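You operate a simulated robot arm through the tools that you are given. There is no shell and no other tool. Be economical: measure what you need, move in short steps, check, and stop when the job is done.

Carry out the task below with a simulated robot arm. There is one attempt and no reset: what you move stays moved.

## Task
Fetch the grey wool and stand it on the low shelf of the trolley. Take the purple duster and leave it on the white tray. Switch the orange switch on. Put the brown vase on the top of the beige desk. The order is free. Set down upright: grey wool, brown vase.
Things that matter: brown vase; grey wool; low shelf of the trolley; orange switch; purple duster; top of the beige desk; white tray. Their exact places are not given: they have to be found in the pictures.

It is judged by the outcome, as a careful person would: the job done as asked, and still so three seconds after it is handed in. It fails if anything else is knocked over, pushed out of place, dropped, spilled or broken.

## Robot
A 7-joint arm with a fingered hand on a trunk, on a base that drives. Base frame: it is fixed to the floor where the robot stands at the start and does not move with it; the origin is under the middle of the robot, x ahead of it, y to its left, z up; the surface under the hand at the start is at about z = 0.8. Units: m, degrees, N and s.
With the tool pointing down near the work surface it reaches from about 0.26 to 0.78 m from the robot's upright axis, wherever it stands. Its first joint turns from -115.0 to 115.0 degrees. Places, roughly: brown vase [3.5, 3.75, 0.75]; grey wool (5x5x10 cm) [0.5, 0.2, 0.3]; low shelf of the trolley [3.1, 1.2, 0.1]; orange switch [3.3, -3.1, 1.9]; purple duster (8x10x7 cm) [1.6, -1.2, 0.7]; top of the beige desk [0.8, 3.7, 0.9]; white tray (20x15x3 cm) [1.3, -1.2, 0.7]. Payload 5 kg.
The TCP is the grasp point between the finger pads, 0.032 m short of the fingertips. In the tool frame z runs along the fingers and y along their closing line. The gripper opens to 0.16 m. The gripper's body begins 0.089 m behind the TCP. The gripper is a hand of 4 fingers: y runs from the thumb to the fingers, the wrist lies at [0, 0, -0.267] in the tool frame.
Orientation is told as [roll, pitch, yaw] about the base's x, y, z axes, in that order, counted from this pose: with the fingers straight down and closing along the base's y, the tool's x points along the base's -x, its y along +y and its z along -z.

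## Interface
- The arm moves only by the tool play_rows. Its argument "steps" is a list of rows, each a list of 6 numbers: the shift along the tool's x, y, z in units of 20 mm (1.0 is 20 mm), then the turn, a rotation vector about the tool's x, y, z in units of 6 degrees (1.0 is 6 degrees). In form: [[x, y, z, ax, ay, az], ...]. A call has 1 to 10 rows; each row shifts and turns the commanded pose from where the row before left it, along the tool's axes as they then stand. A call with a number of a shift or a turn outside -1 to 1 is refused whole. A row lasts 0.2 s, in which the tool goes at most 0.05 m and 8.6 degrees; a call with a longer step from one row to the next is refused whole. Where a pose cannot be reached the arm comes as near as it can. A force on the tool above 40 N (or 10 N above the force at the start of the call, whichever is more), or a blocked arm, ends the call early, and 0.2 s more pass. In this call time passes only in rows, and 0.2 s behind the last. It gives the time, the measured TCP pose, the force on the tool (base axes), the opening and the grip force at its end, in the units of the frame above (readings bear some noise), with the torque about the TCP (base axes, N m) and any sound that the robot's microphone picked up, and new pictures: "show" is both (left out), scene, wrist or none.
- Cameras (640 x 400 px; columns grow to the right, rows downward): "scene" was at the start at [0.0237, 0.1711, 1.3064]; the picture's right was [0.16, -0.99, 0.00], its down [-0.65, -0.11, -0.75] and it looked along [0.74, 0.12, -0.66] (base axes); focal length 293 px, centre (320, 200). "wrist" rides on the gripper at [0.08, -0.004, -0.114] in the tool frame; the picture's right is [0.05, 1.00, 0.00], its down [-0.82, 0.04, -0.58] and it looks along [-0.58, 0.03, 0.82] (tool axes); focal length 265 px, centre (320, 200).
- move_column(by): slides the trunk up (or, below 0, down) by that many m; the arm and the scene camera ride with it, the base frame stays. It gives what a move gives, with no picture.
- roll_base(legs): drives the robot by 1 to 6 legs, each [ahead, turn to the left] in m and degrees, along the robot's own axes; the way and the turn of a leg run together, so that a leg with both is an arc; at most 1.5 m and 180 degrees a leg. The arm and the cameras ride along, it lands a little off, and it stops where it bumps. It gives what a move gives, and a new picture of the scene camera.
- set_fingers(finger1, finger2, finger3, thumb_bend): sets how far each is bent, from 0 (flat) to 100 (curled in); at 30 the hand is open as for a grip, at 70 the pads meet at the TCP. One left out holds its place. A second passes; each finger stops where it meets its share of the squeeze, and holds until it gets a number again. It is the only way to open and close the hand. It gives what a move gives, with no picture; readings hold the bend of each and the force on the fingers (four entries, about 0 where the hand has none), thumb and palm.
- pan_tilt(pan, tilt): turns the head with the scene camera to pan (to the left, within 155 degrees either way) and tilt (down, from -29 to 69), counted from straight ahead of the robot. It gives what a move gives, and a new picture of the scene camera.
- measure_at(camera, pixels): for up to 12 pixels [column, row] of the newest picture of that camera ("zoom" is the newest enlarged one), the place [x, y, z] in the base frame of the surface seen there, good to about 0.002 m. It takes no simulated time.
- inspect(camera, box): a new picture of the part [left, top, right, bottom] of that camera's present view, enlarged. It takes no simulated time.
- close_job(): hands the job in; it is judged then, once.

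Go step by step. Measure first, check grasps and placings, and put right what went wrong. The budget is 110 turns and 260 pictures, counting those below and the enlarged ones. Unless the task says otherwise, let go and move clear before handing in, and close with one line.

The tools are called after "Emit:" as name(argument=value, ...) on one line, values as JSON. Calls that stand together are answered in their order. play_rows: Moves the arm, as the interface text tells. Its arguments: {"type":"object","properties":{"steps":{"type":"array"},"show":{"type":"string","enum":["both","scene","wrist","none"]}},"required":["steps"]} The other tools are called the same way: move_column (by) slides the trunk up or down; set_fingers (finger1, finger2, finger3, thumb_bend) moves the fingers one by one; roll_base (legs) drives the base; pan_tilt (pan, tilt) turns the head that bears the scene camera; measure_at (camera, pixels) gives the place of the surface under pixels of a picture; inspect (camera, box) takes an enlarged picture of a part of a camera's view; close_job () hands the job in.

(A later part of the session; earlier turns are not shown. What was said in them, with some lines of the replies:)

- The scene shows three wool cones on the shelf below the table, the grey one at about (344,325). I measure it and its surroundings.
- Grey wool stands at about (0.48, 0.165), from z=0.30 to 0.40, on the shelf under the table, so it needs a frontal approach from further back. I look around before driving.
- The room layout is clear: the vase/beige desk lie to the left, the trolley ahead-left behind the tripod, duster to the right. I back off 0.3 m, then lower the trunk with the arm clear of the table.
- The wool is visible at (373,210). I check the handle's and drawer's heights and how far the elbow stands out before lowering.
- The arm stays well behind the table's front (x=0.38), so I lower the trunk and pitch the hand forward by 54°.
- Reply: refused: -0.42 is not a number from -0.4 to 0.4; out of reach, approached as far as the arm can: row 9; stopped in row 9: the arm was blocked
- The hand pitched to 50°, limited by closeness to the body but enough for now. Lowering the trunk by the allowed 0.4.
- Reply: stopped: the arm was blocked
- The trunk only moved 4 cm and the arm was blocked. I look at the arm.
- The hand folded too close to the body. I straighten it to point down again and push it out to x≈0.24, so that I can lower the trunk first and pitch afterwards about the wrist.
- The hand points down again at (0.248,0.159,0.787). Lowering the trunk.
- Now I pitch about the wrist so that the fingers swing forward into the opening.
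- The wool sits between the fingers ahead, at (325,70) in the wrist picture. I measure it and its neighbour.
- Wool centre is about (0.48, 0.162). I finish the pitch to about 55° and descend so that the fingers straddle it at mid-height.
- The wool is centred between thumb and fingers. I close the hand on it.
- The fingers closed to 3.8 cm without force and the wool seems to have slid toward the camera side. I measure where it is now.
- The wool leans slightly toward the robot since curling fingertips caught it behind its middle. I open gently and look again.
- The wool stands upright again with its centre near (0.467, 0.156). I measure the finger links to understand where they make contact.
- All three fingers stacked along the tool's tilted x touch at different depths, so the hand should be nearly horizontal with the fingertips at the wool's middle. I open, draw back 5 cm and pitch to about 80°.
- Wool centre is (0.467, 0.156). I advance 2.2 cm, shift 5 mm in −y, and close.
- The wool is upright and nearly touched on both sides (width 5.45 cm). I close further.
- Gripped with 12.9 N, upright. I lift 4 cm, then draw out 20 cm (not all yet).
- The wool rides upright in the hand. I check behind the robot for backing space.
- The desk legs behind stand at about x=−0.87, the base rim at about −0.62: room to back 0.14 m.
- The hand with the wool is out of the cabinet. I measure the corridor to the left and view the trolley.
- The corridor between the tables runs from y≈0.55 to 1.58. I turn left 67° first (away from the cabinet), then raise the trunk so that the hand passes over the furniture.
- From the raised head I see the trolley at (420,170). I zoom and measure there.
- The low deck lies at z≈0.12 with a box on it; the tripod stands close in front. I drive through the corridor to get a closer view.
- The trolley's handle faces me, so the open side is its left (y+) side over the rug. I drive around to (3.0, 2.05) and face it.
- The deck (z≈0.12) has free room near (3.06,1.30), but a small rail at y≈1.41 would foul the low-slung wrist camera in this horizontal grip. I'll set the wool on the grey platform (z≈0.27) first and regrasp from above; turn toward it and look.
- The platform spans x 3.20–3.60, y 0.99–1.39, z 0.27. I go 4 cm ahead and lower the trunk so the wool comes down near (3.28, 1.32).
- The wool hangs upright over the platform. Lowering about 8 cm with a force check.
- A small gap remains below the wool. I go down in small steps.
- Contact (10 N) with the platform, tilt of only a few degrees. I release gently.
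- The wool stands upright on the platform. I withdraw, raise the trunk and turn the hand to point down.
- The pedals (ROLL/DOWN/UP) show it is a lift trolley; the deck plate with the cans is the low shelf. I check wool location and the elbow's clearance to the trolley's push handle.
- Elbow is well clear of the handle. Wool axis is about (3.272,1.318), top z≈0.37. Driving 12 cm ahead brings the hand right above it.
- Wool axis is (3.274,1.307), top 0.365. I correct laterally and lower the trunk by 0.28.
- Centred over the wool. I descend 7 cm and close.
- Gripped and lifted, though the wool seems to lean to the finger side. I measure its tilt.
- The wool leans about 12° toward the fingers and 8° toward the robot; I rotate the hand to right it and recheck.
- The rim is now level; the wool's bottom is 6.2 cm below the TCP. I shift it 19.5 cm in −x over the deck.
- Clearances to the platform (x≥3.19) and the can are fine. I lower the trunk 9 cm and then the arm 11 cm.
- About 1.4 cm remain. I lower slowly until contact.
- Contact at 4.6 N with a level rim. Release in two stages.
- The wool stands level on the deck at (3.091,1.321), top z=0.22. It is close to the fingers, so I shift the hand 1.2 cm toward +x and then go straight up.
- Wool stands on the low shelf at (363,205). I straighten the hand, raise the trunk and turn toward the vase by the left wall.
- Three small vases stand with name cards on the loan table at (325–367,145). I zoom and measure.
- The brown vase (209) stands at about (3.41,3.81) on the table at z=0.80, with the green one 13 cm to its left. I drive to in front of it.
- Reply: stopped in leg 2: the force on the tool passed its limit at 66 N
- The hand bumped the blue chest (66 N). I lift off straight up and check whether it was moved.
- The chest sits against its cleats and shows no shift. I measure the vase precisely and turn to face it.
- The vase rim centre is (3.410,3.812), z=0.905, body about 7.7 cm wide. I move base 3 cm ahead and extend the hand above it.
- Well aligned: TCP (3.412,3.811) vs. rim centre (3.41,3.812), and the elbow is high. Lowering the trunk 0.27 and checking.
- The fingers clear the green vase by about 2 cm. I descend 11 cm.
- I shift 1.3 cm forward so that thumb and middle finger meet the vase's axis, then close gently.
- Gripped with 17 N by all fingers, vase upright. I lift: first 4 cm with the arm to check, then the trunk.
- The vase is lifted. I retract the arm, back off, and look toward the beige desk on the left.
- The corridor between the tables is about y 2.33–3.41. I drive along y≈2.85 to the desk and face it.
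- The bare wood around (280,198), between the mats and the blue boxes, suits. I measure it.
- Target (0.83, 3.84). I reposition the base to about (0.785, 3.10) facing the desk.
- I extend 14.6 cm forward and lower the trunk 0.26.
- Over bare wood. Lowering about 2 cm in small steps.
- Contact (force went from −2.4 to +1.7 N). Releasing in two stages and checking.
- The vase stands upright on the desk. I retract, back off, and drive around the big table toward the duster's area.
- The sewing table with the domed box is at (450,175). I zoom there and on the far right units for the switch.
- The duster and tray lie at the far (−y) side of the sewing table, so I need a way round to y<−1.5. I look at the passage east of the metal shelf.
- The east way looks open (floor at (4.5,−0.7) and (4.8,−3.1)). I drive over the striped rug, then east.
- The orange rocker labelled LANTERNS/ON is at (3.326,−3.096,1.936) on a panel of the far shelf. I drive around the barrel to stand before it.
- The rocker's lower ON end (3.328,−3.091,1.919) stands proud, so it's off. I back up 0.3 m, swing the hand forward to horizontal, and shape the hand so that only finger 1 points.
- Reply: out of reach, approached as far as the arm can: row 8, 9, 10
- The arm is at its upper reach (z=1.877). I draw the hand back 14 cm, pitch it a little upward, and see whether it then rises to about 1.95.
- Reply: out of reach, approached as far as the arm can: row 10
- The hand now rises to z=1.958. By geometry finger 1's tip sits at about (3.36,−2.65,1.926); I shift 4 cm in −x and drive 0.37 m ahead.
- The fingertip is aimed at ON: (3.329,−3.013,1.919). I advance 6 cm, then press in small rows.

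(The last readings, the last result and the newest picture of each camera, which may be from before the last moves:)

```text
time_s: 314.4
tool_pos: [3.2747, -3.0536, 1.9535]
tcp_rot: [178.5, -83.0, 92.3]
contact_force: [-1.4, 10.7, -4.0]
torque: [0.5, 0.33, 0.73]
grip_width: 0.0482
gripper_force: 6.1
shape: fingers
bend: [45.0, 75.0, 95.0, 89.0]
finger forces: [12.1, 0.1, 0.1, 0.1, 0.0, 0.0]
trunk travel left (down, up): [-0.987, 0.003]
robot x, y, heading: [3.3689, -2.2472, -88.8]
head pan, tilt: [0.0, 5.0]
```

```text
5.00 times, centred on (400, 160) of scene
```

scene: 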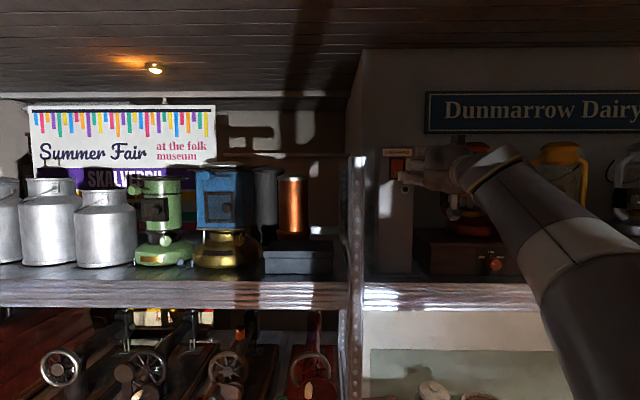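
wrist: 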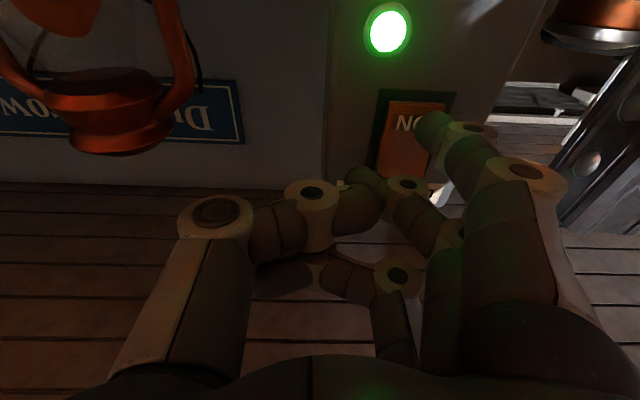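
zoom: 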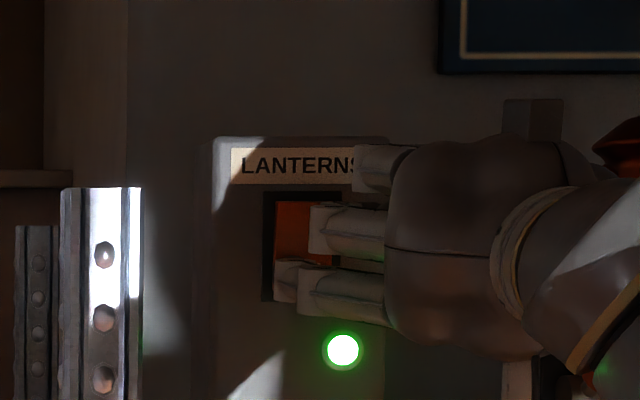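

The green lamp lit: the switch is on. I withdraw straight back and verify that it stays on.

Emit:
play_rows(steps=[[-0.12, 0, -0.98, 0, 0, 0], [-0.12, 0, -0.98, 0, 0, 0], [-0.12, 0, -0.98, 0, 0, 0], [-0.12, 0, -0.98, 0, 0, 0]], show="none")

Emit:
roll_base(legs=[[-0.4, 0]])

Emit:
inspect(camera="scene", box=[320, 100, 480, 260])

```text
time_s: 315.4
tool_pos: [3.2779, -2.9771, 1.9535]
tcp_rot: [178.9, -83.1, 92.0]
contact_force: [1.0, 0.1, -0.5]
torque: [0.04, -0.03, 0.0]
grip_width: 0.0472
gripper_force: 0.1
shape: fingers
bend: [45.0, 75.0, 95.0, 89.0]
finger forces: [0.1, 0.1, 0.0, 0.0, 0.0, 0.0]
trunk travel left (down, up): [-0.987, 0.003]
robot x, y, heading: [3.3663, -2.2453, -89.0]
head pan, tilt: [0.0, 5.0]
```

```text
time_s: 317.8
tool_pos: [3.2626, -2.5844, 1.9527]
tcp_rot: [178.4, -83.2, 91.9]
contact_force: [-0.8, 0.4, -0.3]
torque: [0.08, -0.01, 0.04]
grip_width: 0.047
gripper_force: 0.0
shape: fingers
bend: [45.0, 75.0, 95.0, 89.0]
finger forces: [0.0, 0.1, 0.0, 0.1, 0.0, 0.1]
trunk travel left (down, up): [-0.987, 0.003]
robot x, y, heading: [3.3634, -1.8548, -89.4]
head pan, tilt: [0.0, 5.0]
```

scene: 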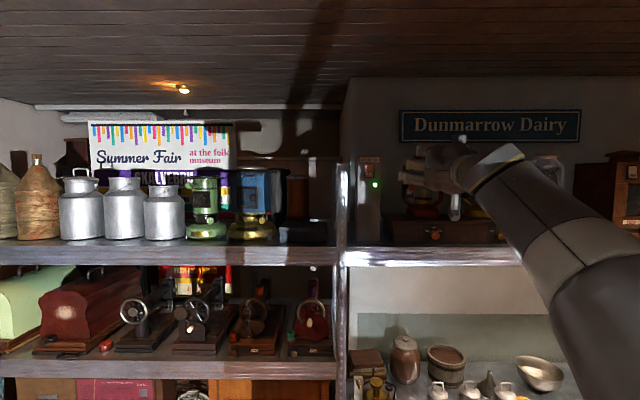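

```text
2.50 times, centred on (400, 180) of scene
```

zoom: 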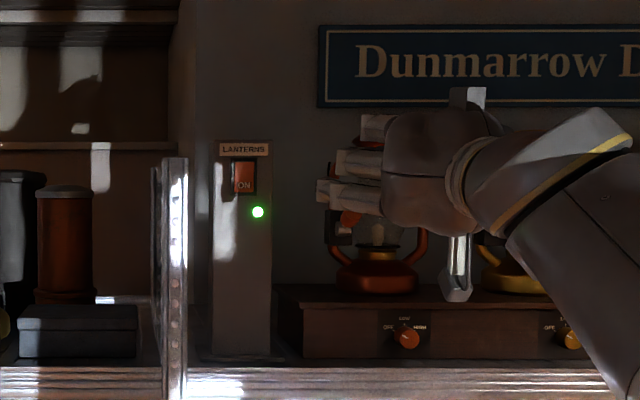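

The switch is on with the green lamp lit. I lower the trunk, bring the hand back to pointing down, and look west for the sewing table's rear side.

Emit:
move_column(by=-0.3)

Emit:
play_rows(steps=[[0.98, 0, 0, 0, 0.7, 0], [0.98, 0, 0, 0, 0.7, 0], [0.98, 0, 0, 0, 0.7, 0], [0.98, 0, 0, 0, 0.7, 0], [0.98, 0, 0, 0, 0.7, 0], [0.98, 0, 0, 0, 0.7, 0], [0.98, 0, 0, 0, 0.7, 0], [0.98, 0, 0, 0, 0.7, 0], [0.98, 0, 0, 0, 0.7, 0], [0.98, 0, 0, 0, 0.7, 0]], show="none")

Emit:
play_rows(steps=[[0.98, 0, 0, 0, 0.7, 0], [0.98, 0, 0, 0, 0.7, 0], [0.98, 0, 0, 0, 0.7, 0], [0.98, 0, 0, 0, 0.7, 0], [0.98, 0, 0, 0, 0.7, 0], [0.98, 0, 0, 0, 0.7, 0], [0.98, 0, 0, 0, 0.7, 0], [0.98, 0, 0, 0, 0.7, 0], [0.98, 0, 0, 0, 0.7, 0], [0.98, 0, 0, 0, 0.7, 0]], show="none")

Emit:
set_fingers(finger1=35, finger2=35, finger3=35, thumb_bend=35)

Emit:
pan_tilt(pan=-75, tilt=30)

```text
time_s: 320.8
tool_pos: [3.2631, -2.5838, 1.6512]
tcp_rot: [178.4, -83.2, 91.8]
contact_force: [0.8, -0.7, 0.1]
torque: [0.01, -0.02, 0.02]
grip_width: 0.0469
gripper_force: 0.0
shape: fingers
bend: [45.0, 75.0, 95.0, 89.0]
finger forces: [0.1, 0.1, 0.0, 0.1, 0.0, 0.0]
trunk travel left (down, up): [-0.687, 0.303]
robot x, y, heading: [3.3651, -1.8526, -89.3]
head pan, tilt: [0.0, 5.0]
```

```text
time_s: 323.0
tool_pos: [3.2632, -2.5445, 1.4639]
tcp_rot: [0.3, -54.7, -90.1]
contact_force: [0.3, -0.2, 0.3]
torque: [0.01, 0.01, -0.01]
grip_width: 0.0469
gripper_force: 0.1
shape: fingers
bend: [45.0, 75.0, 95.0, 89.0]
finger forces: [0.0, 0.0, 0.1, 0.0, 0.1, 0.0]
trunk travel left (down, up): [-0.687, 0.303]
robot x, y, heading: [3.3627, -1.854, -89.4]
head pan, tilt: [0.0, 5.0]
```

```text
time_s: 325.2
tool_pos: [3.2635, -2.3892, 1.3531]
tcp_rot: [0.2, -12.7, -89.8]
contact_force: [0.6, -0.6, -0.3]
torque: [-0.01, 0.0, 0.02]
grip_width: 0.0468
gripper_force: 0.1
shape: fingers
bend: [45.0, 75.0, 95.0, 89.0]
finger forces: [0.0, 0.0, 0.0, 0.1, 0.1, 0.1]
trunk travel left (down, up): [-0.687, 0.303]
robot x, y, heading: [3.3602, -1.8525, -89.4]
head pan, tilt: [0.0, 5.0]
```

```text
time_s: 326.2
tool_pos: [3.2633, -2.3894, 1.3515]
tcp_rot: [0.1, -12.8, -89.8]
contact_force: [-0.3, 0.5, -0.8]
torque: [0.04, 0.01, 0.02]
grip_width: 0.1505
gripper_force: 0.0
shape: fingers
bend: [35.0, 35.0, 35.0, 35.0]
finger forces: [0.0, 0.0, 0.0, 0.1, 0.0, 0.0]
trunk travel left (down, up): [-0.687, 0.303]
robot x, y, heading: [3.3584, -1.8551, -89.1]
head pan, tilt: [0.0, 5.0]
```

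```text
time_s: 327.7
tool_pos: [3.2631, -2.3886, 1.3518]
tcp_rot: [0.2, -12.9, -89.8]
contact_force: [-1.0, 0.8, 0.9]
torque: [0.03, -0.01, 0.01]
grip_width: 0.1504
gripper_force: 0.0
shape: fingers
bend: [35.0, 35.0, 35.0, 35.0]
finger forces: [0.0, 0.0, 0.0, 0.0, 0.0, 0.1]
trunk travel left (down, up): [-0.687, 0.303]
robot x, y, heading: [3.3629, -1.8558, -89.3]
head pan, tilt: [-75.0, 30.0]
```

scene: 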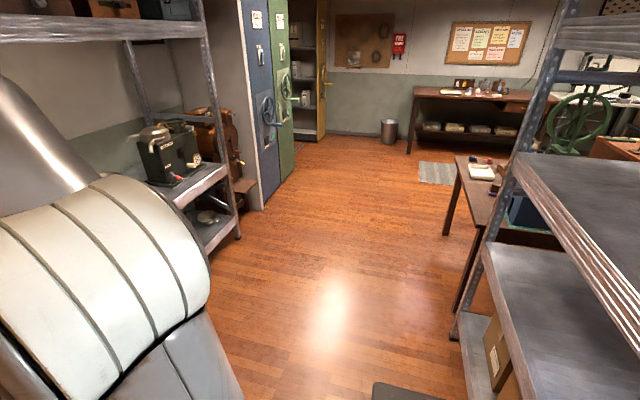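

The corridor behind the tables is open, and the tray (481,172) with the duster (495,188) is visible. I drive there and face the table from its rear.

Emit:
roll_base(legs=[[0, -88], [0.9, 0], [0.9, 0], [0, -92]])

Emit:
pan_tilt(pan=0, tilt=45)

```text
time_s: 344.5
tool_pos: [1.6425, -1.3834, 1.3528]
tcp_rot: [0.2, -12.8, 90.9]
contact_force: [0.5, -1.0, 0.0]
torque: [-0.03, 0.0, 0.0]
grip_width: 0.1504
gripper_force: 0.0
shape: fingers
bend: [35.0, 35.0, 35.0, 35.0]
finger forces: [0.0, 0.0, 0.0, 0.0, 0.0, 0.1]
trunk travel left (down, up): [-0.687, 0.303]
robot x, y, heading: [1.5474, -1.9184, 91.2]
head pan, tilt: [-75.0, 30.0]
```

scene: 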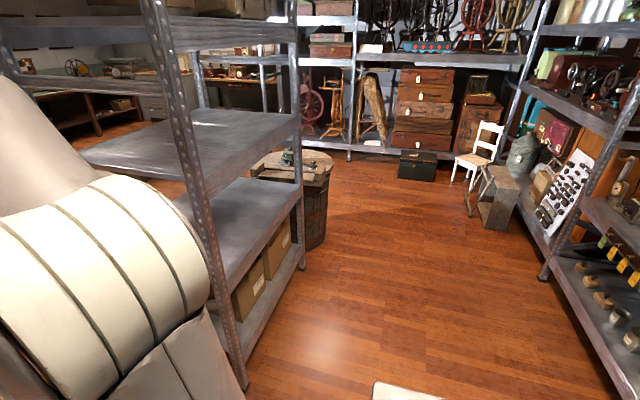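

```text
time_s: 345.9
tool_pos: [1.6418, -1.3835, 1.3518]
tcp_rot: [0.2, -12.8, 91.0]
contact_force: [-0.5, -0.3, 0.1]
torque: [0.05, 0.0, -0.01]
grip_width: 0.1505
gripper_force: 0.0
shape: fingers
bend: [35.0, 35.0, 35.0, 35.0]
finger forces: [0.0, 0.1, 0.0, 0.0, 0.0, 0.0]
trunk travel left (down, up): [-0.687, 0.303]
robot x, y, heading: [1.5457, -1.9176, 91.3]
head pan, tilt: [0.0, 45.0]
```

scene: 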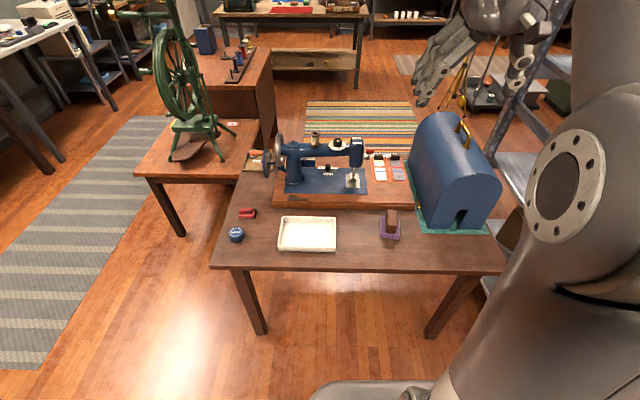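

The tray is at (308,232) and the duster (purple base, brown handle) at (390,225). I zoom and measure.

Emit:
inspect(camera="scene", box=[220, 180, 460, 290])

Emit:
measure_at(camera="zoom", pixels=[[455, 100], [455, 80], [430, 130], [480, 130], [445, 155], [158, 110], [305, 110], [155, 175], [305, 180], [230, 140], [455, 125], [350, 140]])

```text
2.67 times, centred on (340, 235) of scene
```

zoom: 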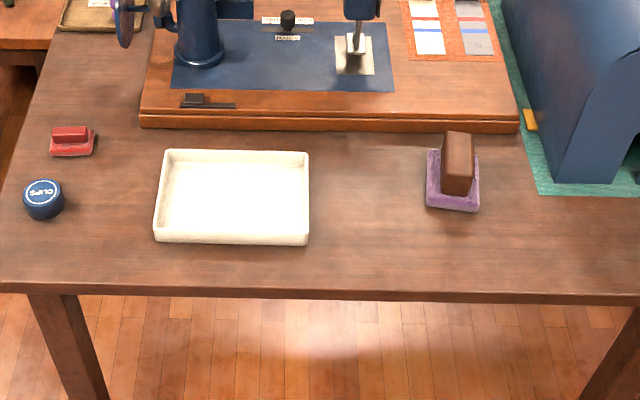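

```text
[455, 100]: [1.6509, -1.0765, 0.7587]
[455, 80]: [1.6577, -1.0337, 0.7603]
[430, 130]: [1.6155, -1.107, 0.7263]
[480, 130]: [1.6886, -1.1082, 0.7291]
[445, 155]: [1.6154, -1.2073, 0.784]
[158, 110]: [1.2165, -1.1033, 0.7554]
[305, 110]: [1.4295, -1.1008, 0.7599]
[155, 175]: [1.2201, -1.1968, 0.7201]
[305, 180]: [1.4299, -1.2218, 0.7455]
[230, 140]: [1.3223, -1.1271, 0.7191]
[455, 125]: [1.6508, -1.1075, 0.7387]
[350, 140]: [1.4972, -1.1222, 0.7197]
```

Emit:
measure_at(camera="zoom", pixels=[[458, 137], [458, 180], [447, 150], [472, 150], [432, 155], [475, 170], [452, 205], [430, 200], [475, 205], [230, 195], [230, 235], [230, 155]])

Emit:
inspect(camera="scene", box=[365, 200, 415, 250])

```text
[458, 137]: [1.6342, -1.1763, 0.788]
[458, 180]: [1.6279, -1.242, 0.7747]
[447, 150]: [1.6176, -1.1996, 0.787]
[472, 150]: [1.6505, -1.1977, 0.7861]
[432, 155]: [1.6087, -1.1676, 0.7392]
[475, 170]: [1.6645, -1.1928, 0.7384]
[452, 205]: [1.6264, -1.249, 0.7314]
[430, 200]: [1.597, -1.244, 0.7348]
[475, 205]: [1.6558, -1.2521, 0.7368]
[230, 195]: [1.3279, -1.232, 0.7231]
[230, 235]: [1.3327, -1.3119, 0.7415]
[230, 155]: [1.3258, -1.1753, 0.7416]
```

```text
8.00 times, centred on (390, 225) of scene
```

zoom: 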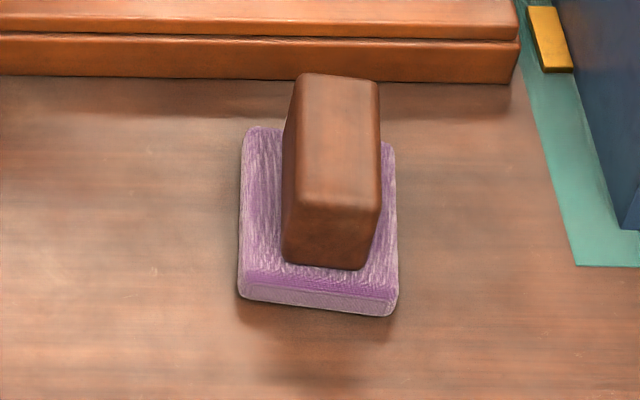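

Duster handle: x 1.617–1.651, y −1.24…−1.176, top z 0.788; table z 0.72. I check the clearance to the domed box on its right.

Emit:
measure_at(camera="scene", pixels=[[432, 228], [418, 190], [412, 165], [425, 205], [420, 140], [440, 225], [355, 165], [357, 185], [470, 225]])

Emit:
play_rows(steps=[[0, 0, 0, 0, 0.7, 0], [0, 0, 0, 0, 0.7, 0], [0, 0, 0, 0, 0.73, 0], [-0.9, 0.02, 0, 0, 0, 0], [-0.9, 0.02, 0, 0, 0, 0], [-0.9, 0.02, 0, 0, 0, 0], [-0.9, 0.02, 0, 0, 0, 0], [-0.9, 0.02, 0, 0, 0, 0]], show="wrist")

```text
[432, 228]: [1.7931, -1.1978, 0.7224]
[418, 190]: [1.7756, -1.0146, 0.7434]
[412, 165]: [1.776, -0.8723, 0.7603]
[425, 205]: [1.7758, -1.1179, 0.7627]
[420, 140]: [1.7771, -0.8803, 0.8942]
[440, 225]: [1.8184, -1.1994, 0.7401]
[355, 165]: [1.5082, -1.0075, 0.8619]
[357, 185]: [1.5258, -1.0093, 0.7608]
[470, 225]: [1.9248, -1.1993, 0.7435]
```

```text
time_s: 347.8
tool_pos: [1.6362, -1.2989, 1.3395]
tcp_rot: [0.1, -0.3, 91.0]
contact_force: [-0.1, 0.4, -0.1]
torque: [-0.02, -0.03, 0.02]
grip_width: 0.1505
gripper_force: 0.0
shape: fingers
bend: [35.0, 35.0, 35.0, 35.0]
finger forces: [0.0, 0.1, 0.0, 0.0, 0.1, 0.1]
out of reach, approached as far as the arm can: row 7, 8
trunk travel left (down, up): [-0.687, 0.303]
robot x, y, heading: [1.5469, -1.9181, 91.4]
head pan, tilt: [0.0, 45.0]
```

wrist: 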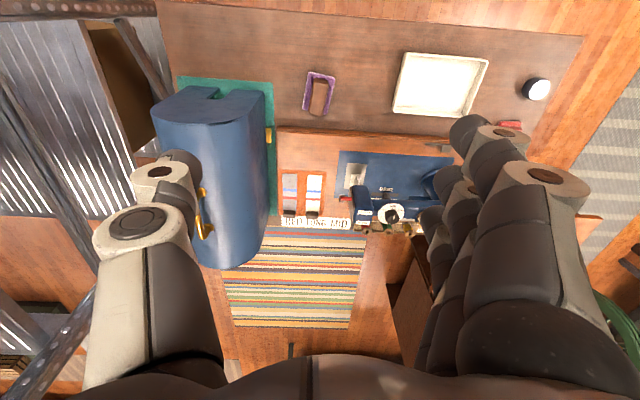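

The domed box face is at x=1.776, leaving about 5 cm. I lower the trunk 0.3 (reach improves) and go on forward.

Emit:
move_column(by=-0.35)

Emit:
play_rows(steps=[[-0.97, 0.02, 0, 0, 0, 0], [-0.97, 0.02, 0, 0, 0, 0], [-0.97, 0.02, 0, 0, 0, 0], [-0.97, 0.02, 0, 0, 0, 0], [-0.97, 0.02, 0, 0, 0, 0]], show="wrist")

Emit:
measure_at(camera="wrist", pixels=[[318, 95], [318, 120], [306, 110], [330, 110]])

```text
time_s: 351.2
tool_pos: [1.6349, -1.2997, 0.9893]
tcp_rot: [0.2, -0.1, 90.8]
contact_force: [-0.1, -0.8, 0.1]
torque: [-0.03, -0.03, -0.01]
grip_width: 0.1507
gripper_force: 0.1
shape: fingers
bend: [35.0, 35.0, 35.0, 35.0]
finger forces: [0.0, 0.0, 0.1, 0.0, 0.1, 0.1]
trunk travel left (down, up): [-0.337, 0.653]
robot x, y, heading: [1.5519, -1.9188, 91.0]
head pan, tilt: [0.0, 45.0]
```

```text
time_s: 352.4
tool_pos: [1.6216, -1.247, 0.9451]
tcp_rot: [0.0, -0.4, 91.0]
contact_force: [0.5, -0.2, -0.5]
torque: [0.02, -0.02, -0.03]
grip_width: 0.1504
gripper_force: 0.0
shape: fingers
bend: [35.0, 35.0, 35.0, 35.0]
finger forces: [0.0, 0.1, 0.0, 0.0, 0.1, 0.1]
out of reach, approached as far as the arm can: row 1, 2, 3, 4, 5
trunk travel left (down, up): [-0.337, 0.653]
robot x, y, heading: [1.5506, -1.914, 91.2]
head pan, tilt: [0.0, 45.0]
```

wrist: 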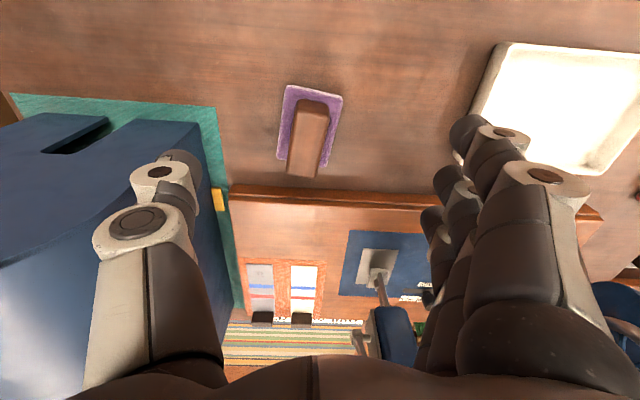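

```text
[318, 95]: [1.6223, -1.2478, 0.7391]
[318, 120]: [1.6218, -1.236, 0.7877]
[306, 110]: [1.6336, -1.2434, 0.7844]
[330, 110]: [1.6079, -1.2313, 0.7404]
```

The arm is high relative to the trunk, limiting reach. I drive 10 cm ahead instead and re-measure.

Emit:
roll_base(legs=[[0.1, 0]])

Emit:
play_rows(steps=[[0.9, -0.5, 0, 0, 0, 0], [0.9, -0.4, 0, 0, 0, 0], [0.9, -0.1, 0, 0, 0, 0]], show="wrist")

Emit:
inspect(camera="wrist", box=[240, 40, 400, 200])

```text
time_s: 353.5
tool_pos: [1.6183, -1.1458, 0.9438]
tcp_rot: [0.1, -0.4, 90.9]
contact_force: [0.2, -0.1, -0.2]
torque: [-0.01, 0.0, 0.01]
grip_width: 0.1507
gripper_force: 0.0
shape: fingers
bend: [35.0, 35.0, 35.0, 35.0]
finger forces: [0.0, 0.1, 0.1, 0.0, 0.0, 0.1]
trunk travel left (down, up): [-0.337, 0.653]
robot x, y, heading: [1.5463, -1.8144, 91.5]
head pan, tilt: [0.0, 45.0]
```

scene: 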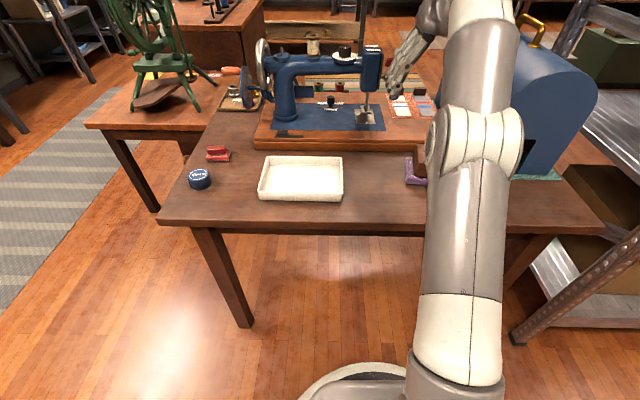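

```text
time_s: 354.3
tool_pos: [1.6399, -1.201, 0.9434]
tcp_rot: [0.1, -0.3, 90.9]
contact_force: [0.0, 0.5, -0.5]
torque: [-0.04, 0.0, 0.01]
grip_width: 0.1509
gripper_force: 0.1
shape: fingers
bend: [35.0, 35.0, 35.0, 35.0]
finger forces: [0.1, 0.1, 0.0, 0.0, 0.0, 0.0]
trunk travel left (down, up): [-0.337, 0.653]
robot x, y, heading: [1.548, -1.8154, 91.0]
head pan, tilt: [0.0, 45.0]
```

wrist: 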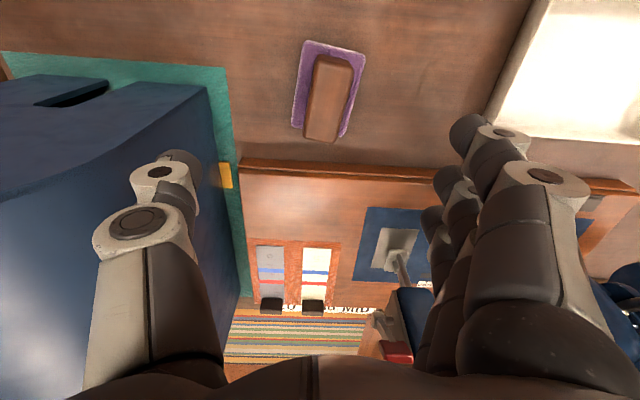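

```text
2.50 times, centred on (320, 120) of wrist
```

zoom: 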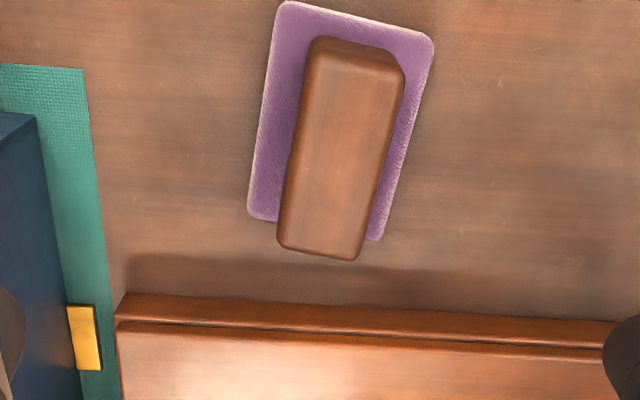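

Emit:
measure_at(camera="zoom", pixels=[[313, 70], [398, 80], [357, 248], [285, 238], [345, 155], [290, 12], [425, 45], [255, 210]])

```text
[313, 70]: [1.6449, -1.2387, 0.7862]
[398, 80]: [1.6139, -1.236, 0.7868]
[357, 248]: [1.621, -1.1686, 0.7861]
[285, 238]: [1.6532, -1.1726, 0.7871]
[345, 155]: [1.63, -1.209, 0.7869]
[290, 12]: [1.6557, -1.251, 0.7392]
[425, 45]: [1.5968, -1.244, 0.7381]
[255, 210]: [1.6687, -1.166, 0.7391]
```

The handle is turned about 7° clockwise, centre (1.633,−1.204). I match the yaw, centre, narrow the fingers, and descend to TCP z≈0.78.

Emit:
set_fingers(finger1=48, finger2=48, finger3=48, thumb_bend=48)

Emit:
play_rows(steps=[[-0.25, 0.3, 0, 0, 0, 0.6], [0, 0, 0, 0, 0, 0.53], [0, 0, 0.95, 0, 0, 0], [0, 0, 0.95, 0, 0, 0], [0, 0, 0.95, 0, 0, 0], [0, 0, 0.95, 0, 0, 0], [0, 0, 0.95, 0, 0, 0]], show="none")

Emit:
play_rows(steps=[[0, 0, 0.9, 0, 0, 0], [0, 0, 0.9, 0, 0, 0], [0, 0, 0.9, 0, 0, 0], [0, 0, 0.6, 0, 0, 0]], show="wrist")

```text
time_s: 355.3
tool_pos: [1.6386, -1.2005, 0.9446]
tcp_rot: [0.1, -0.4, 90.9]
contact_force: [0.1, 0.2, -0.8]
torque: [-0.04, 0.03, 0.01]
grip_width: 0.1
gripper_force: 0.1
shape: fingers
bend: [48.0, 48.0, 48.0, 48.0]
finger forces: [0.0, 0.1, 0.0, 0.1, 0.0, 0.0]
trunk travel left (down, up): [-0.337, 0.653]
robot x, y, heading: [1.545, -1.8152, 91.5]
head pan, tilt: [0.0, 45.0]
```

```text
time_s: 356.9
tool_pos: [1.6319, -1.1949, 0.849]
tcp_rot: [0.3, -0.5, 84.1]
contact_force: [-0.9, 1.1, 0.3]
torque: [-0.04, -0.02, -0.01]
grip_width: 0.1002
gripper_force: 0.0
shape: fingers
bend: [48.0, 48.0, 48.0, 48.0]
finger forces: [0.0, 0.1, 0.0, 0.0, 0.0, 0.0]
trunk travel left (down, up): [-0.337, 0.653]
robot x, y, heading: [1.5434, -1.8143, 91.3]
head pan, tilt: [0.0, 45.0]
```

```text
time_s: 357.9
tool_pos: [1.6332, -1.1964, 0.7846]
tcp_rot: [0.2, -0.3, 84.0]
contact_force: [0.1, 0.2, -0.8]
torque: [0.03, 0.0, 0.02]
grip_width: 0.1001
gripper_force: 0.1
shape: fingers
bend: [48.0, 48.0, 48.0, 48.0]
finger forces: [0.0, 0.0, 0.1, 0.1, 0.0, 0.0]
trunk travel left (down, up): [-0.337, 0.653]
robot x, y, heading: [1.5458, -1.8158, 91.2]
head pan, tilt: [0.0, 45.0]
```

wrist: 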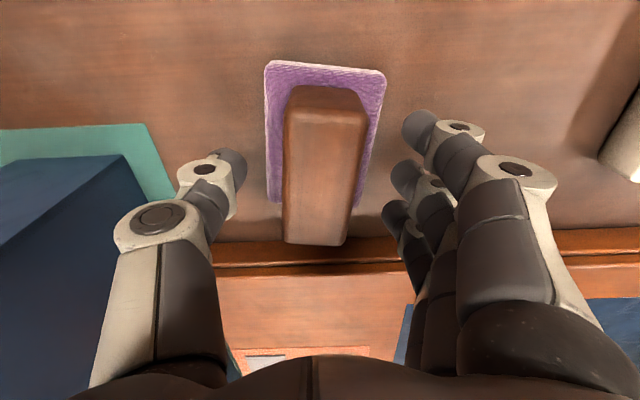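

Emit:
play_rows(steps=[[0, 0, 0.6, 0, 0, 0]], show="none")

Emit:
set_fingers(finger1=70, finger2=70, finger3=70, thumb_bend=68)

Emit:
play_rows(steps=[[0, 0, -0.5, 0, 0, 0], [0, 0, -0.9, 0, 0, 0], [0, 0, -0.9, 0, 0, 0], [0, 0, -0.9, 0, 0, 0], [0, 0, -0.9, 0, 0, 0]])

```text
time_s: 358.3
tool_pos: [1.6314, -1.1949, 0.7714]
tcp_rot: [0.1, -0.3, 84.1]
contact_force: [-0.4, 0.5, -0.1]
torque: [0.02, -0.02, 0.0]
grip_width: 0.1
gripper_force: 0.1
shape: fingers
bend: [48.0, 48.0, 48.0, 48.0]
finger forces: [0.1, 0.1, 0.0, 0.0, 0.0, 0.0]
trunk travel left (down, up): [-0.337, 0.653]
robot x, y, heading: [1.5429, -1.8193, 91.2]
head pan, tilt: [0.0, 45.0]
```

```text
time_s: 359.3
tool_pos: [1.6316, -1.1951, 0.772]
tcp_rot: [0.2, -0.3, 84.1]
contact_force: [0.2, 0.6, 1.3]
torque: [-0.03, -0.08, -0.02]
grip_width: 0.0771
gripper_force: 19.5
shape: fingers
bend: [55.0, 55.0, 56.0, 57.0]
finger forces: [6.6, 6.5, 6.4, 0.0, 18.8, 0.1]
trunk travel left (down, up): [-0.337, 0.653]
robot x, y, heading: [1.5456, -1.817, 91.3]
head pan, tilt: [0.0, 45.0]
```

```text
time_s: 360.5
tool_pos: [1.6338, -1.1932, 0.8545]
tcp_rot: [0.2, -0.3, 84.1]
contact_force: [2.4, 0.8, -1.3]
torque: [-0.09, -0.19, 0.02]
grip_width: 0.0598
gripper_force: 0.7
shape: fingers
bend: [59.0, 59.0, 60.0, 61.0]
finger forces: [0.0, 0.1, 0.1, 0.0, 1.7, 0.1]
trunk travel left (down, up): [-0.337, 0.653]
robot x, y, heading: [1.5464, -1.8197, 91.4]
head pan, tilt: [0.0, 45.0]
```

scene: 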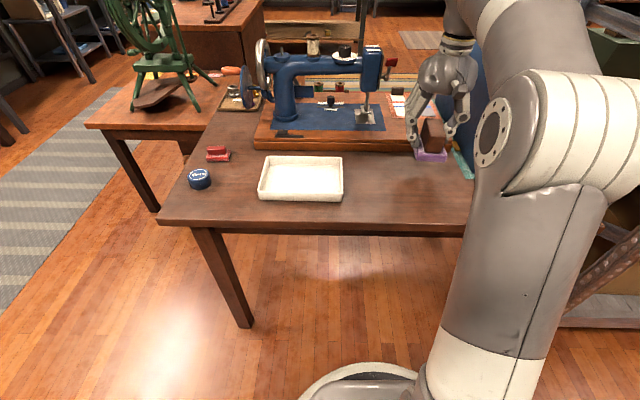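
wrist: 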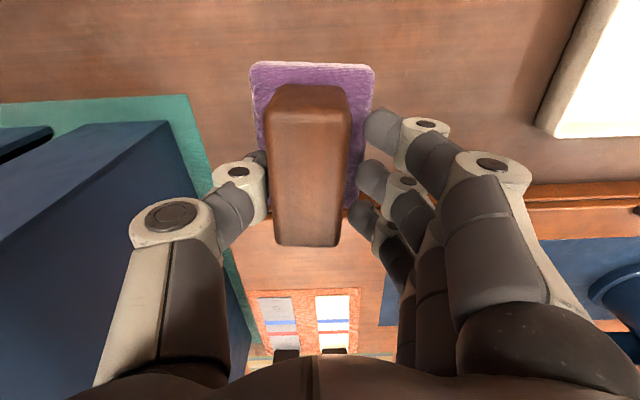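

The grip reading dropped while lifting (fingertips first met the wide purple base). I measure whether it is being lifted.

Emit:
measure_at(camera="wrist", pixels=[[310, 120], [308, 220], [310, 72], [262, 100], [362, 85], [375, 125]])

Emit:
inspect(camera="scene", box=[390, 50, 500, 190])

```text
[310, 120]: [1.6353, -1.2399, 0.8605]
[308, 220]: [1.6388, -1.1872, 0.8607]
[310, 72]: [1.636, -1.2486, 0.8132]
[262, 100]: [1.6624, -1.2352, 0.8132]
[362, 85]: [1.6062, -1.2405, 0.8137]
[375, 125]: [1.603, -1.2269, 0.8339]
```

```text
2.86 times, centred on (445, 120) of scene
```

zoom: 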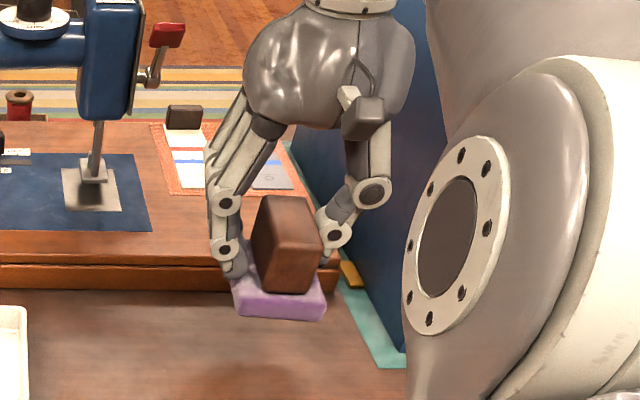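

It is lifted about 7 cm but only loosely held. I put it back down on the same spot, then regrip on the handle.

Emit:
play_rows(steps=[[0, 0, 0.9, 0, 0, 0], [0, 0, 0.9, 0, 0, 0], [0, 0, 0.9, 0, 0, 0], [0, 0, 0.7, 0, 0, 0], [0, 0, 0.25, 0, 0, 0]], show="wrist")

Emit:
measure_at(camera="wrist", pixels=[[310, 120], [308, 220], [310, 72], [370, 125]])

```text
time_s: 361.7
tool_pos: [1.6328, -1.1938, 0.782]
tcp_rot: [0.1, -0.5, 84.1]
contact_force: [0.8, 3.1, 6.0]
torque: [0.1, -0.02, -0.03]
grip_width: 0.0486
gripper_force: 7.1
shape: fingers
bend: [61.0, 60.0, 62.0, 63.0]
finger forces: [0.7, 3.1, 3.7, 0.1, 5.2, 0.0]
trunk travel left (down, up): [-0.337, 0.653]
robot x, y, heading: [1.547, -1.815, 91.3]
head pan, tilt: [0.0, 45.0]
```

wrist: 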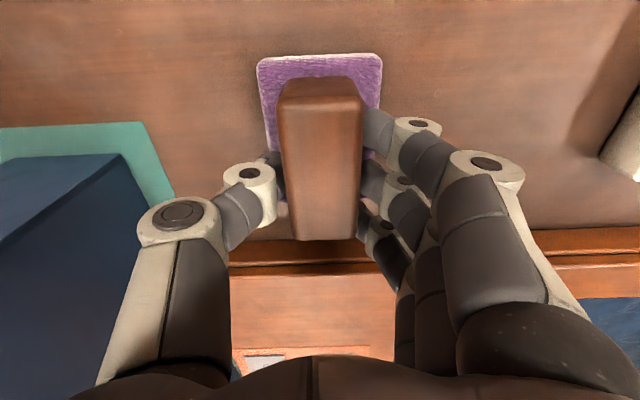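

```text
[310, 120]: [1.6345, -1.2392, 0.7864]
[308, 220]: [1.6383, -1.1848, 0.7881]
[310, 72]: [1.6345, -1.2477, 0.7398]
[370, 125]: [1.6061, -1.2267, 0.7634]
```

It rests on the table and the fingers now touch the handle itself. I close further.

Emit:
set_fingers(finger1=75, finger2=75, finger3=75, thumb_bend=74)

Emit:
set_fingers(finger1=76, finger2=76, finger3=76, thumb_bend=75)

Emit:
play_rows(steps=[[0, 0, -0.5, 0, 0, 0], [0, 0, -0.9, 0, 0, 0], [0, 0, -0.9, 0, 0, 0]], show="wrist")

```text
time_s: 362.7
tool_pos: [1.6334, -1.194, 0.7809]
tcp_rot: [0.2, -0.3, 84.1]
contact_force: [-0.2, -0.2, 0.2]
torque: [-0.04, 0.04, 0.01]
grip_width: 0.0451
gripper_force: 25.2
shape: fingers
bend: [63.0, 62.0, 68.0, 66.0]
finger forces: [7.8, 9.0, 11.4, 0.1, 21.8, 0.1]
trunk travel left (down, up): [-0.337, 0.653]
robot x, y, heading: [1.5478, -1.8149, 91.3]
head pan, tilt: [0.0, 45.0]
```

```text
time_s: 363.7
tool_pos: [1.6315, -1.1943, 0.7813]
tcp_rot: [0.2, -0.3, 84.1]
contact_force: [0.0, -0.2, 0.1]
torque: [-0.06, 0.06, 0.02]
grip_width: 0.0447
gripper_force: 26.3
shape: fingers
bend: [63.0, 61.0, 71.0, 67.0]
finger forces: [8.8, 9.1, 13.3, 0.0, 22.4, 0.0]
trunk travel left (down, up): [-0.337, 0.653]
robot x, y, heading: [1.5461, -1.8183, 91.2]
head pan, tilt: [0.0, 45.0]
```

```text
time_s: 364.5
tool_pos: [1.6323, -1.1937, 0.8258]
tcp_rot: [0.2, -0.2, 84.1]
contact_force: [-0.1, -0.1, -0.4]
torque: [0.03, 0.0, -0.03]
grip_width: 0.0447
gripper_force: 26.1
shape: fingers
bend: [63.0, 61.0, 71.0, 67.0]
finger forces: [8.3, 9.0, 13.1, 0.1, 22.3, 0.1]
trunk travel left (down, up): [-0.337, 0.653]
robot x, y, heading: [1.5464, -1.8145, 91.3]
head pan, tilt: [0.0, 45.0]
```

wrist: 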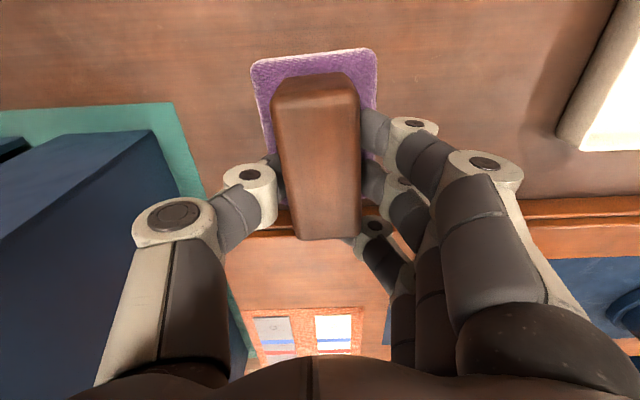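

Held firmly (26 N). I raise 4 cm more and carry it toward the tray centre (1.328,−1.245).

Emit:
play_rows(steps=[[0, 0, -1, 0, 0, 0], [0, 0, -1, 0, 0, 0], [0.22, 0.93, 0, 0, 0, 0], [0.22, 0.93, 0, 0, 0, 0], [0.22, 0.93, 0, 0, 0, 0], [0.22, 0.93, 0, 0, 0, 0], [0.22, 0.93, 0, 0, 0, 0], [0.22, 0.93, 0, 0, 0, 0], [0.22, 0.93, 0, 0, 0, 0], [0.22, 0.93, 0, 0, 0, 0]], show="none")

Emit:
play_rows(steps=[[0.22, 0.93, 0, 0, 0, 0], [0.22, 0.93, 0, 0, 0, 0], [0.22, 0.93, 0, 0, 0, 0], [0.22, 0.93, 0, 0, 0, 0], [0.22, 0.93, 0, 0, 0, 0], [0.22, 0.93, 0, 0, 0, 0], [0.22, 0.93, 0, 0, 0, 0], [0.22, 0.93, 0, 0, 0, 0], [0, 0, 0, 0, 0, -1]])

```text
time_s: 366.7
tool_pos: [1.4806, -1.2134, 0.8668]
tcp_rot: [0.2, -0.3, 84.1]
contact_force: [-0.4, -0.2, -0.7]
torque: [-0.01, 0.01, -0.01]
grip_width: 0.0445
gripper_force: 25.6
shape: fingers
bend: [63.0, 61.0, 71.0, 67.0]
finger forces: [8.3, 8.8, 12.5, 0.1, 22.3, 0.1]
trunk travel left (down, up): [-0.337, 0.653]
robot x, y, heading: [1.5448, -1.8139, 91.3]
head pan, tilt: [0.0, 45.0]
```

```text
time_s: 368.7
tool_pos: [1.3297, -1.2334, 0.8666]
tcp_rot: [0.1, -0.2, 90.2]
contact_force: [-1.0, 0.4, -1.0]
torque: [0.0, 0.0, 0.0]
grip_width: 0.045
gripper_force: 25.5
shape: fingers
bend: [63.0, 61.0, 71.0, 67.0]
finger forces: [8.4, 9.0, 11.9, 0.0, 22.3, 0.0]
trunk travel left (down, up): [-0.337, 0.653]
robot x, y, heading: [1.5502, -1.8182, 91.4]
head pan, tilt: [0.0, 45.0]
```

scene: 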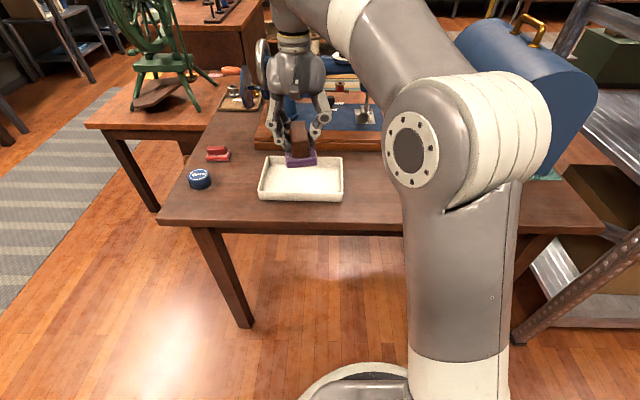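
wrist: 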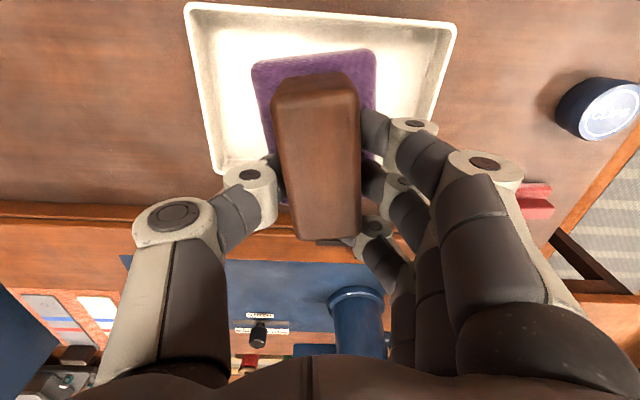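

The duster is over the tray. I measure both for alignment.

Emit:
measure_at(camera="wrist", pixels=[[190, 10], [450, 30], [220, 165], [425, 120], [255, 68], [372, 55], [270, 140], [310, 80], [320, 235]])

Emit:
inspect(camera="scene", box=[240, 110, 370, 215])

```text
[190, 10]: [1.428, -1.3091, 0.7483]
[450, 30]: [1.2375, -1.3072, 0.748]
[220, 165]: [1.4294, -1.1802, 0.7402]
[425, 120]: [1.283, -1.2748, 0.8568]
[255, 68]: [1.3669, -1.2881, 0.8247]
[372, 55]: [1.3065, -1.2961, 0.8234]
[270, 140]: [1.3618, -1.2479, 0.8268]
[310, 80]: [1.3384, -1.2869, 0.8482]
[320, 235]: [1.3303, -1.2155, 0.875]
```

```text
3.81 times, centred on (305, 162) of scene
```

zoom: 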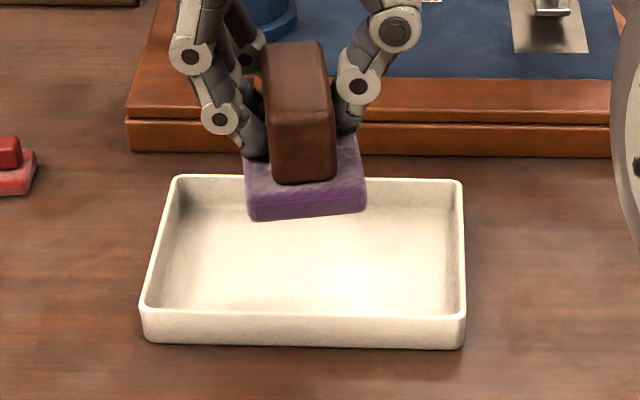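

Aligned (duster centre ≈ (1.337,−1.242), tray centre (1.333,−1.243)). I lower about 7.5 cm, then slowly to contact.

Emit:
play_rows(steps=[[0, 0, 0.9, 0, 0, 0], [0, 0, 0.9, 0, 0, 0], [0, 0, 0.9, 0, 0, 0], [0, 0, 0.8, 0, 0, 0], [0, 0, 0.3, 0, 0, 0]], show="none")

Emit:
play_rows(steps=[[0, 0, 0.15, 0, 0, 0], [0, 0, 0.1, 0, 0, 0]], show="wrist")

Emit:
inspect(camera="scene", box=[240, 110, 370, 215])

```text
time_s: 369.9
tool_pos: [1.331, -1.2335, 0.7918]
tcp_rot: [0.0, -0.4, 90.1]
contact_force: [0.4, 0.7, -1.1]
torque: [0.02, -0.01, -0.02]
grip_width: 0.0449
gripper_force: 25.9
shape: fingers
bend: [63.0, 61.0, 71.0, 67.0]
finger forces: [8.3, 9.0, 11.9, 0.0, 22.1, 0.1]
trunk travel left (down, up): [-0.337, 0.653]
robot x, y, heading: [1.5452, -1.8139, 91.5]
head pan, tilt: [0.0, 45.0]
```

```text
time_s: 370.5
tool_pos: [1.3299, -1.233, 0.7868]
tcp_rot: [0.2, -0.4, 90.1]
contact_force: [0.3, 0.3, -1.0]
torque: [0.05, -0.02, -0.02]
grip_width: 0.0445
gripper_force: 25.7
shape: fingers
bend: [63.0, 61.0, 71.0, 67.0]
finger forces: [8.3, 9.0, 11.8, 0.0, 22.1, 0.0]
trunk travel left (down, up): [-0.337, 0.653]
robot x, y, heading: [1.549, -1.8185, 91.7]
head pan, tilt: [0.0, 45.0]
```

wrist: 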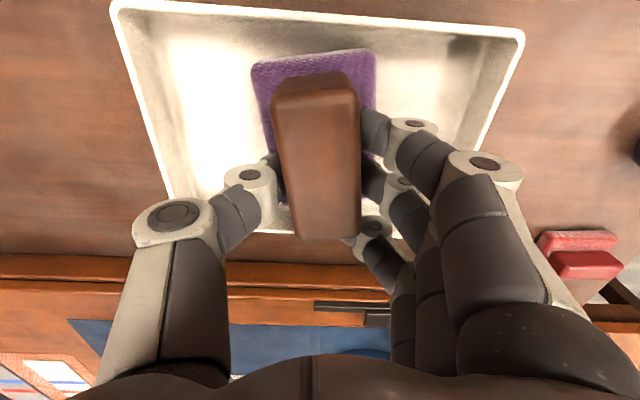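

```text
3.81 times, centred on (305, 162) of scene
5 turns are left
```

zoom: 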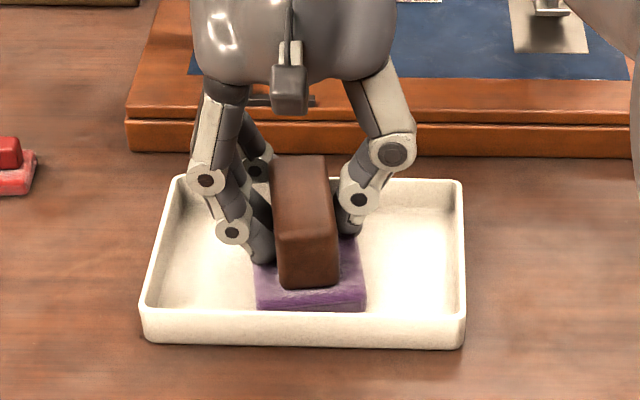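

Nearly down, only a few mm left. I lower the last bit until contact, release gently, and lift clear.

Emit:
play_rows(steps=[[0, 0, 0.1, 0, 0, 0], [0, 0, 0.1, 0, 0, 0], [0, 0, 0.05, 0, 0, 0]], show="none")

Emit:
set_fingers(finger1=57, finger2=56, finger3=60, thumb_bend=60)

Emit:
set_fingers(finger1=48, finger2=48, finger3=48, thumb_bend=48)

Emit:
play_rows(steps=[[0, 0, -0.5, 0, 0, 0], [0, 0, -0.9, 0, 0, 0], [0, 0, -0.9, 0, 0, 0], [0, 0, -0.9, 0, 0, 0], [0, 0, -0.9, 0, 0, 0], [0, 0, -0.9, 0, 0, 0], [0, 0, -0.9, 0, 0, 0]], show="both")

Emit:
inspect(camera="scene", box=[240, 110, 370, 215])

```text
time_s: 371.3
tool_pos: [1.3294, -1.2322, 0.7832]
tcp_rot: [0.2, -0.5, 90.2]
contact_force: [0.3, 3.7, 13.9]
torque: [-0.13, 0.12, -0.07]
grip_width: 0.0445
gripper_force: 28.0
shape: fingers
bend: [64.0, 62.0, 71.0, 67.0]
finger forces: [9.6, 9.4, 12.4, 0.0, 24.7, 0.0]
trunk travel left (down, up): [-0.337, 0.653]
robot x, y, heading: [1.5456, -1.816, 91.4]
head pan, tilt: [0.0, 45.0]
```

```text
time_s: 372.3
tool_pos: [1.3302, -1.2328, 0.7837]
tcp_rot: [0.2, -0.5, 90.1]
contact_force: [2.1, 3.6, 20.8]
torque: [-0.18, 0.58, -0.03]
grip_width: 0.0542
gripper_force: 11.0
shape: fingers
bend: [60.0, 59.0, 60.0, 60.0]
finger forces: [9.5, 12.7, 0.2, 0.1, 0.0, 0.0]
trunk travel left (down, up): [-0.337, 0.653]
robot x, y, heading: [1.5469, -1.8171, 91.0]
head pan, tilt: [0.0, 45.0]
```

```text
time_s: 373.3
tool_pos: [1.3305, -1.2329, 0.781]
tcp_rot: [0.2, -0.5, 90.1]
contact_force: [2.4, 1.1, 12.5]
torque: [0.39, 0.5, -0.08]
grip_width: 0.0985
gripper_force: 6.4
shape: fingers
bend: [48.0, 48.0, 62.0, 48.0]
finger forces: [0.2, 0.0, 13.3, 0.1, 0.1, 0.1]
trunk travel left (down, up): [-0.337, 0.653]
robot x, y, heading: [1.5494, -1.8153, 91.2]
head pan, tilt: [0.0, 45.0]
```

```text
time_s: 374.9
tool_pos: [1.332, -1.234, 0.8996]
tcp_rot: [0.1, -0.3, 90.0]
contact_force: [-0.1, -0.5, 0.8]
torque: [-0.03, -0.02, 0.0]
grip_width: 0.0985
gripper_force: 0.0
shape: fingers
bend: [48.0, 48.0, 48.0, 48.0]
finger forces: [0.0, 0.0, 0.0, 0.1, 0.0, 0.0]
trunk travel left (down, up): [-0.337, 0.653]
robot x, y, heading: [1.5465, -1.8162, 91.0]
head pan, tilt: [0.0, 45.0]
```

scene: 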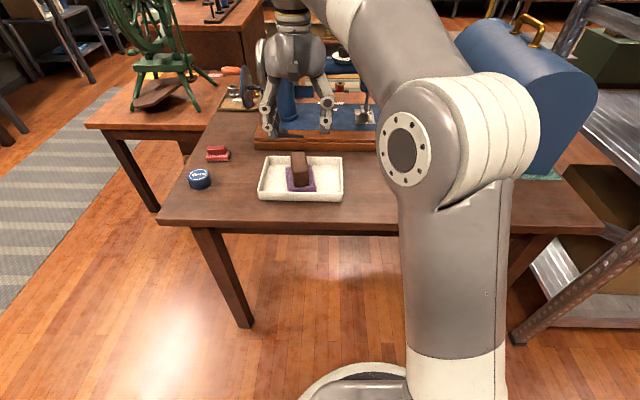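
wrist: 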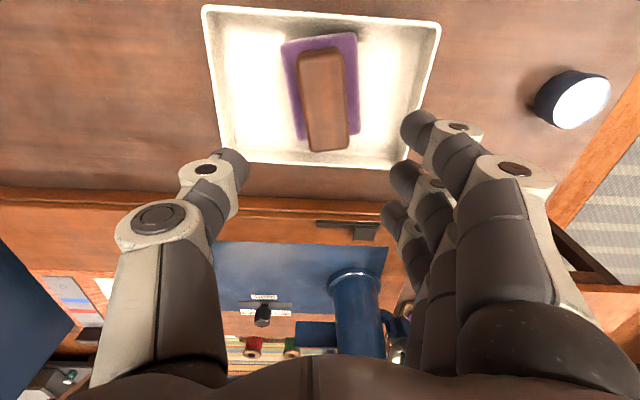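

```text
3.81 times, centred on (305, 162) of scene
4 turns are left
```

zoom: 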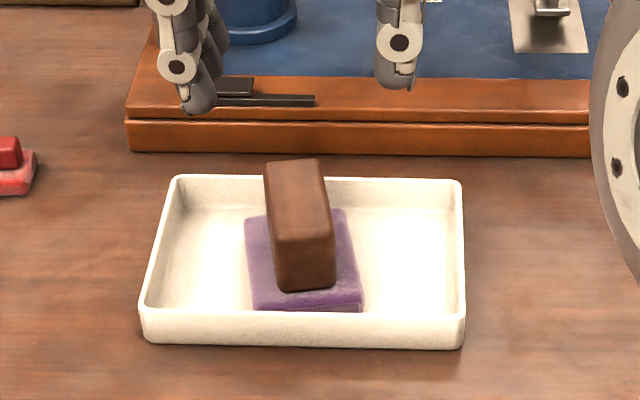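

The duster lies flat in the tray and the hand is clear above it. I raise the trunk a little more and hand in.

Emit:
move_column(by=0.2)

Emit:
close_job()

```text
time_s: 377.1
tool_pos: [1.3306, -1.2341, 1.099]
tcp_rot: [0.0, -0.3, 90.1]
contact_force: [-0.5, -0.4, 0.8]
torque: [0.0, -0.01, -0.03]
grip_width: 0.0986
gripper_force: 0.1
shape: fingers
bend: [48.0, 48.0, 48.0, 48.0]
finger forces: [0.0, 0.0, 0.0, 0.0, 0.0, 0.1]
trunk travel left (down, up): [-0.537, 0.453]
robot x, y, heading: [1.5444, -1.8166, 91.3]
head pan, tilt: [0.0, 45.0]
```

```text
The job is handed in.
```

All four parts are done: the grey wool stands upright on the trolley's low shelf, the brown vase stands upright on the beige desk, the orange switch is on with its green lamp lit, and the purple duster lies in the white tray; on the way to the vase the hand bumped the blue chest on the loan table (66 N), and I saw no sign that it shifted or was damaged.
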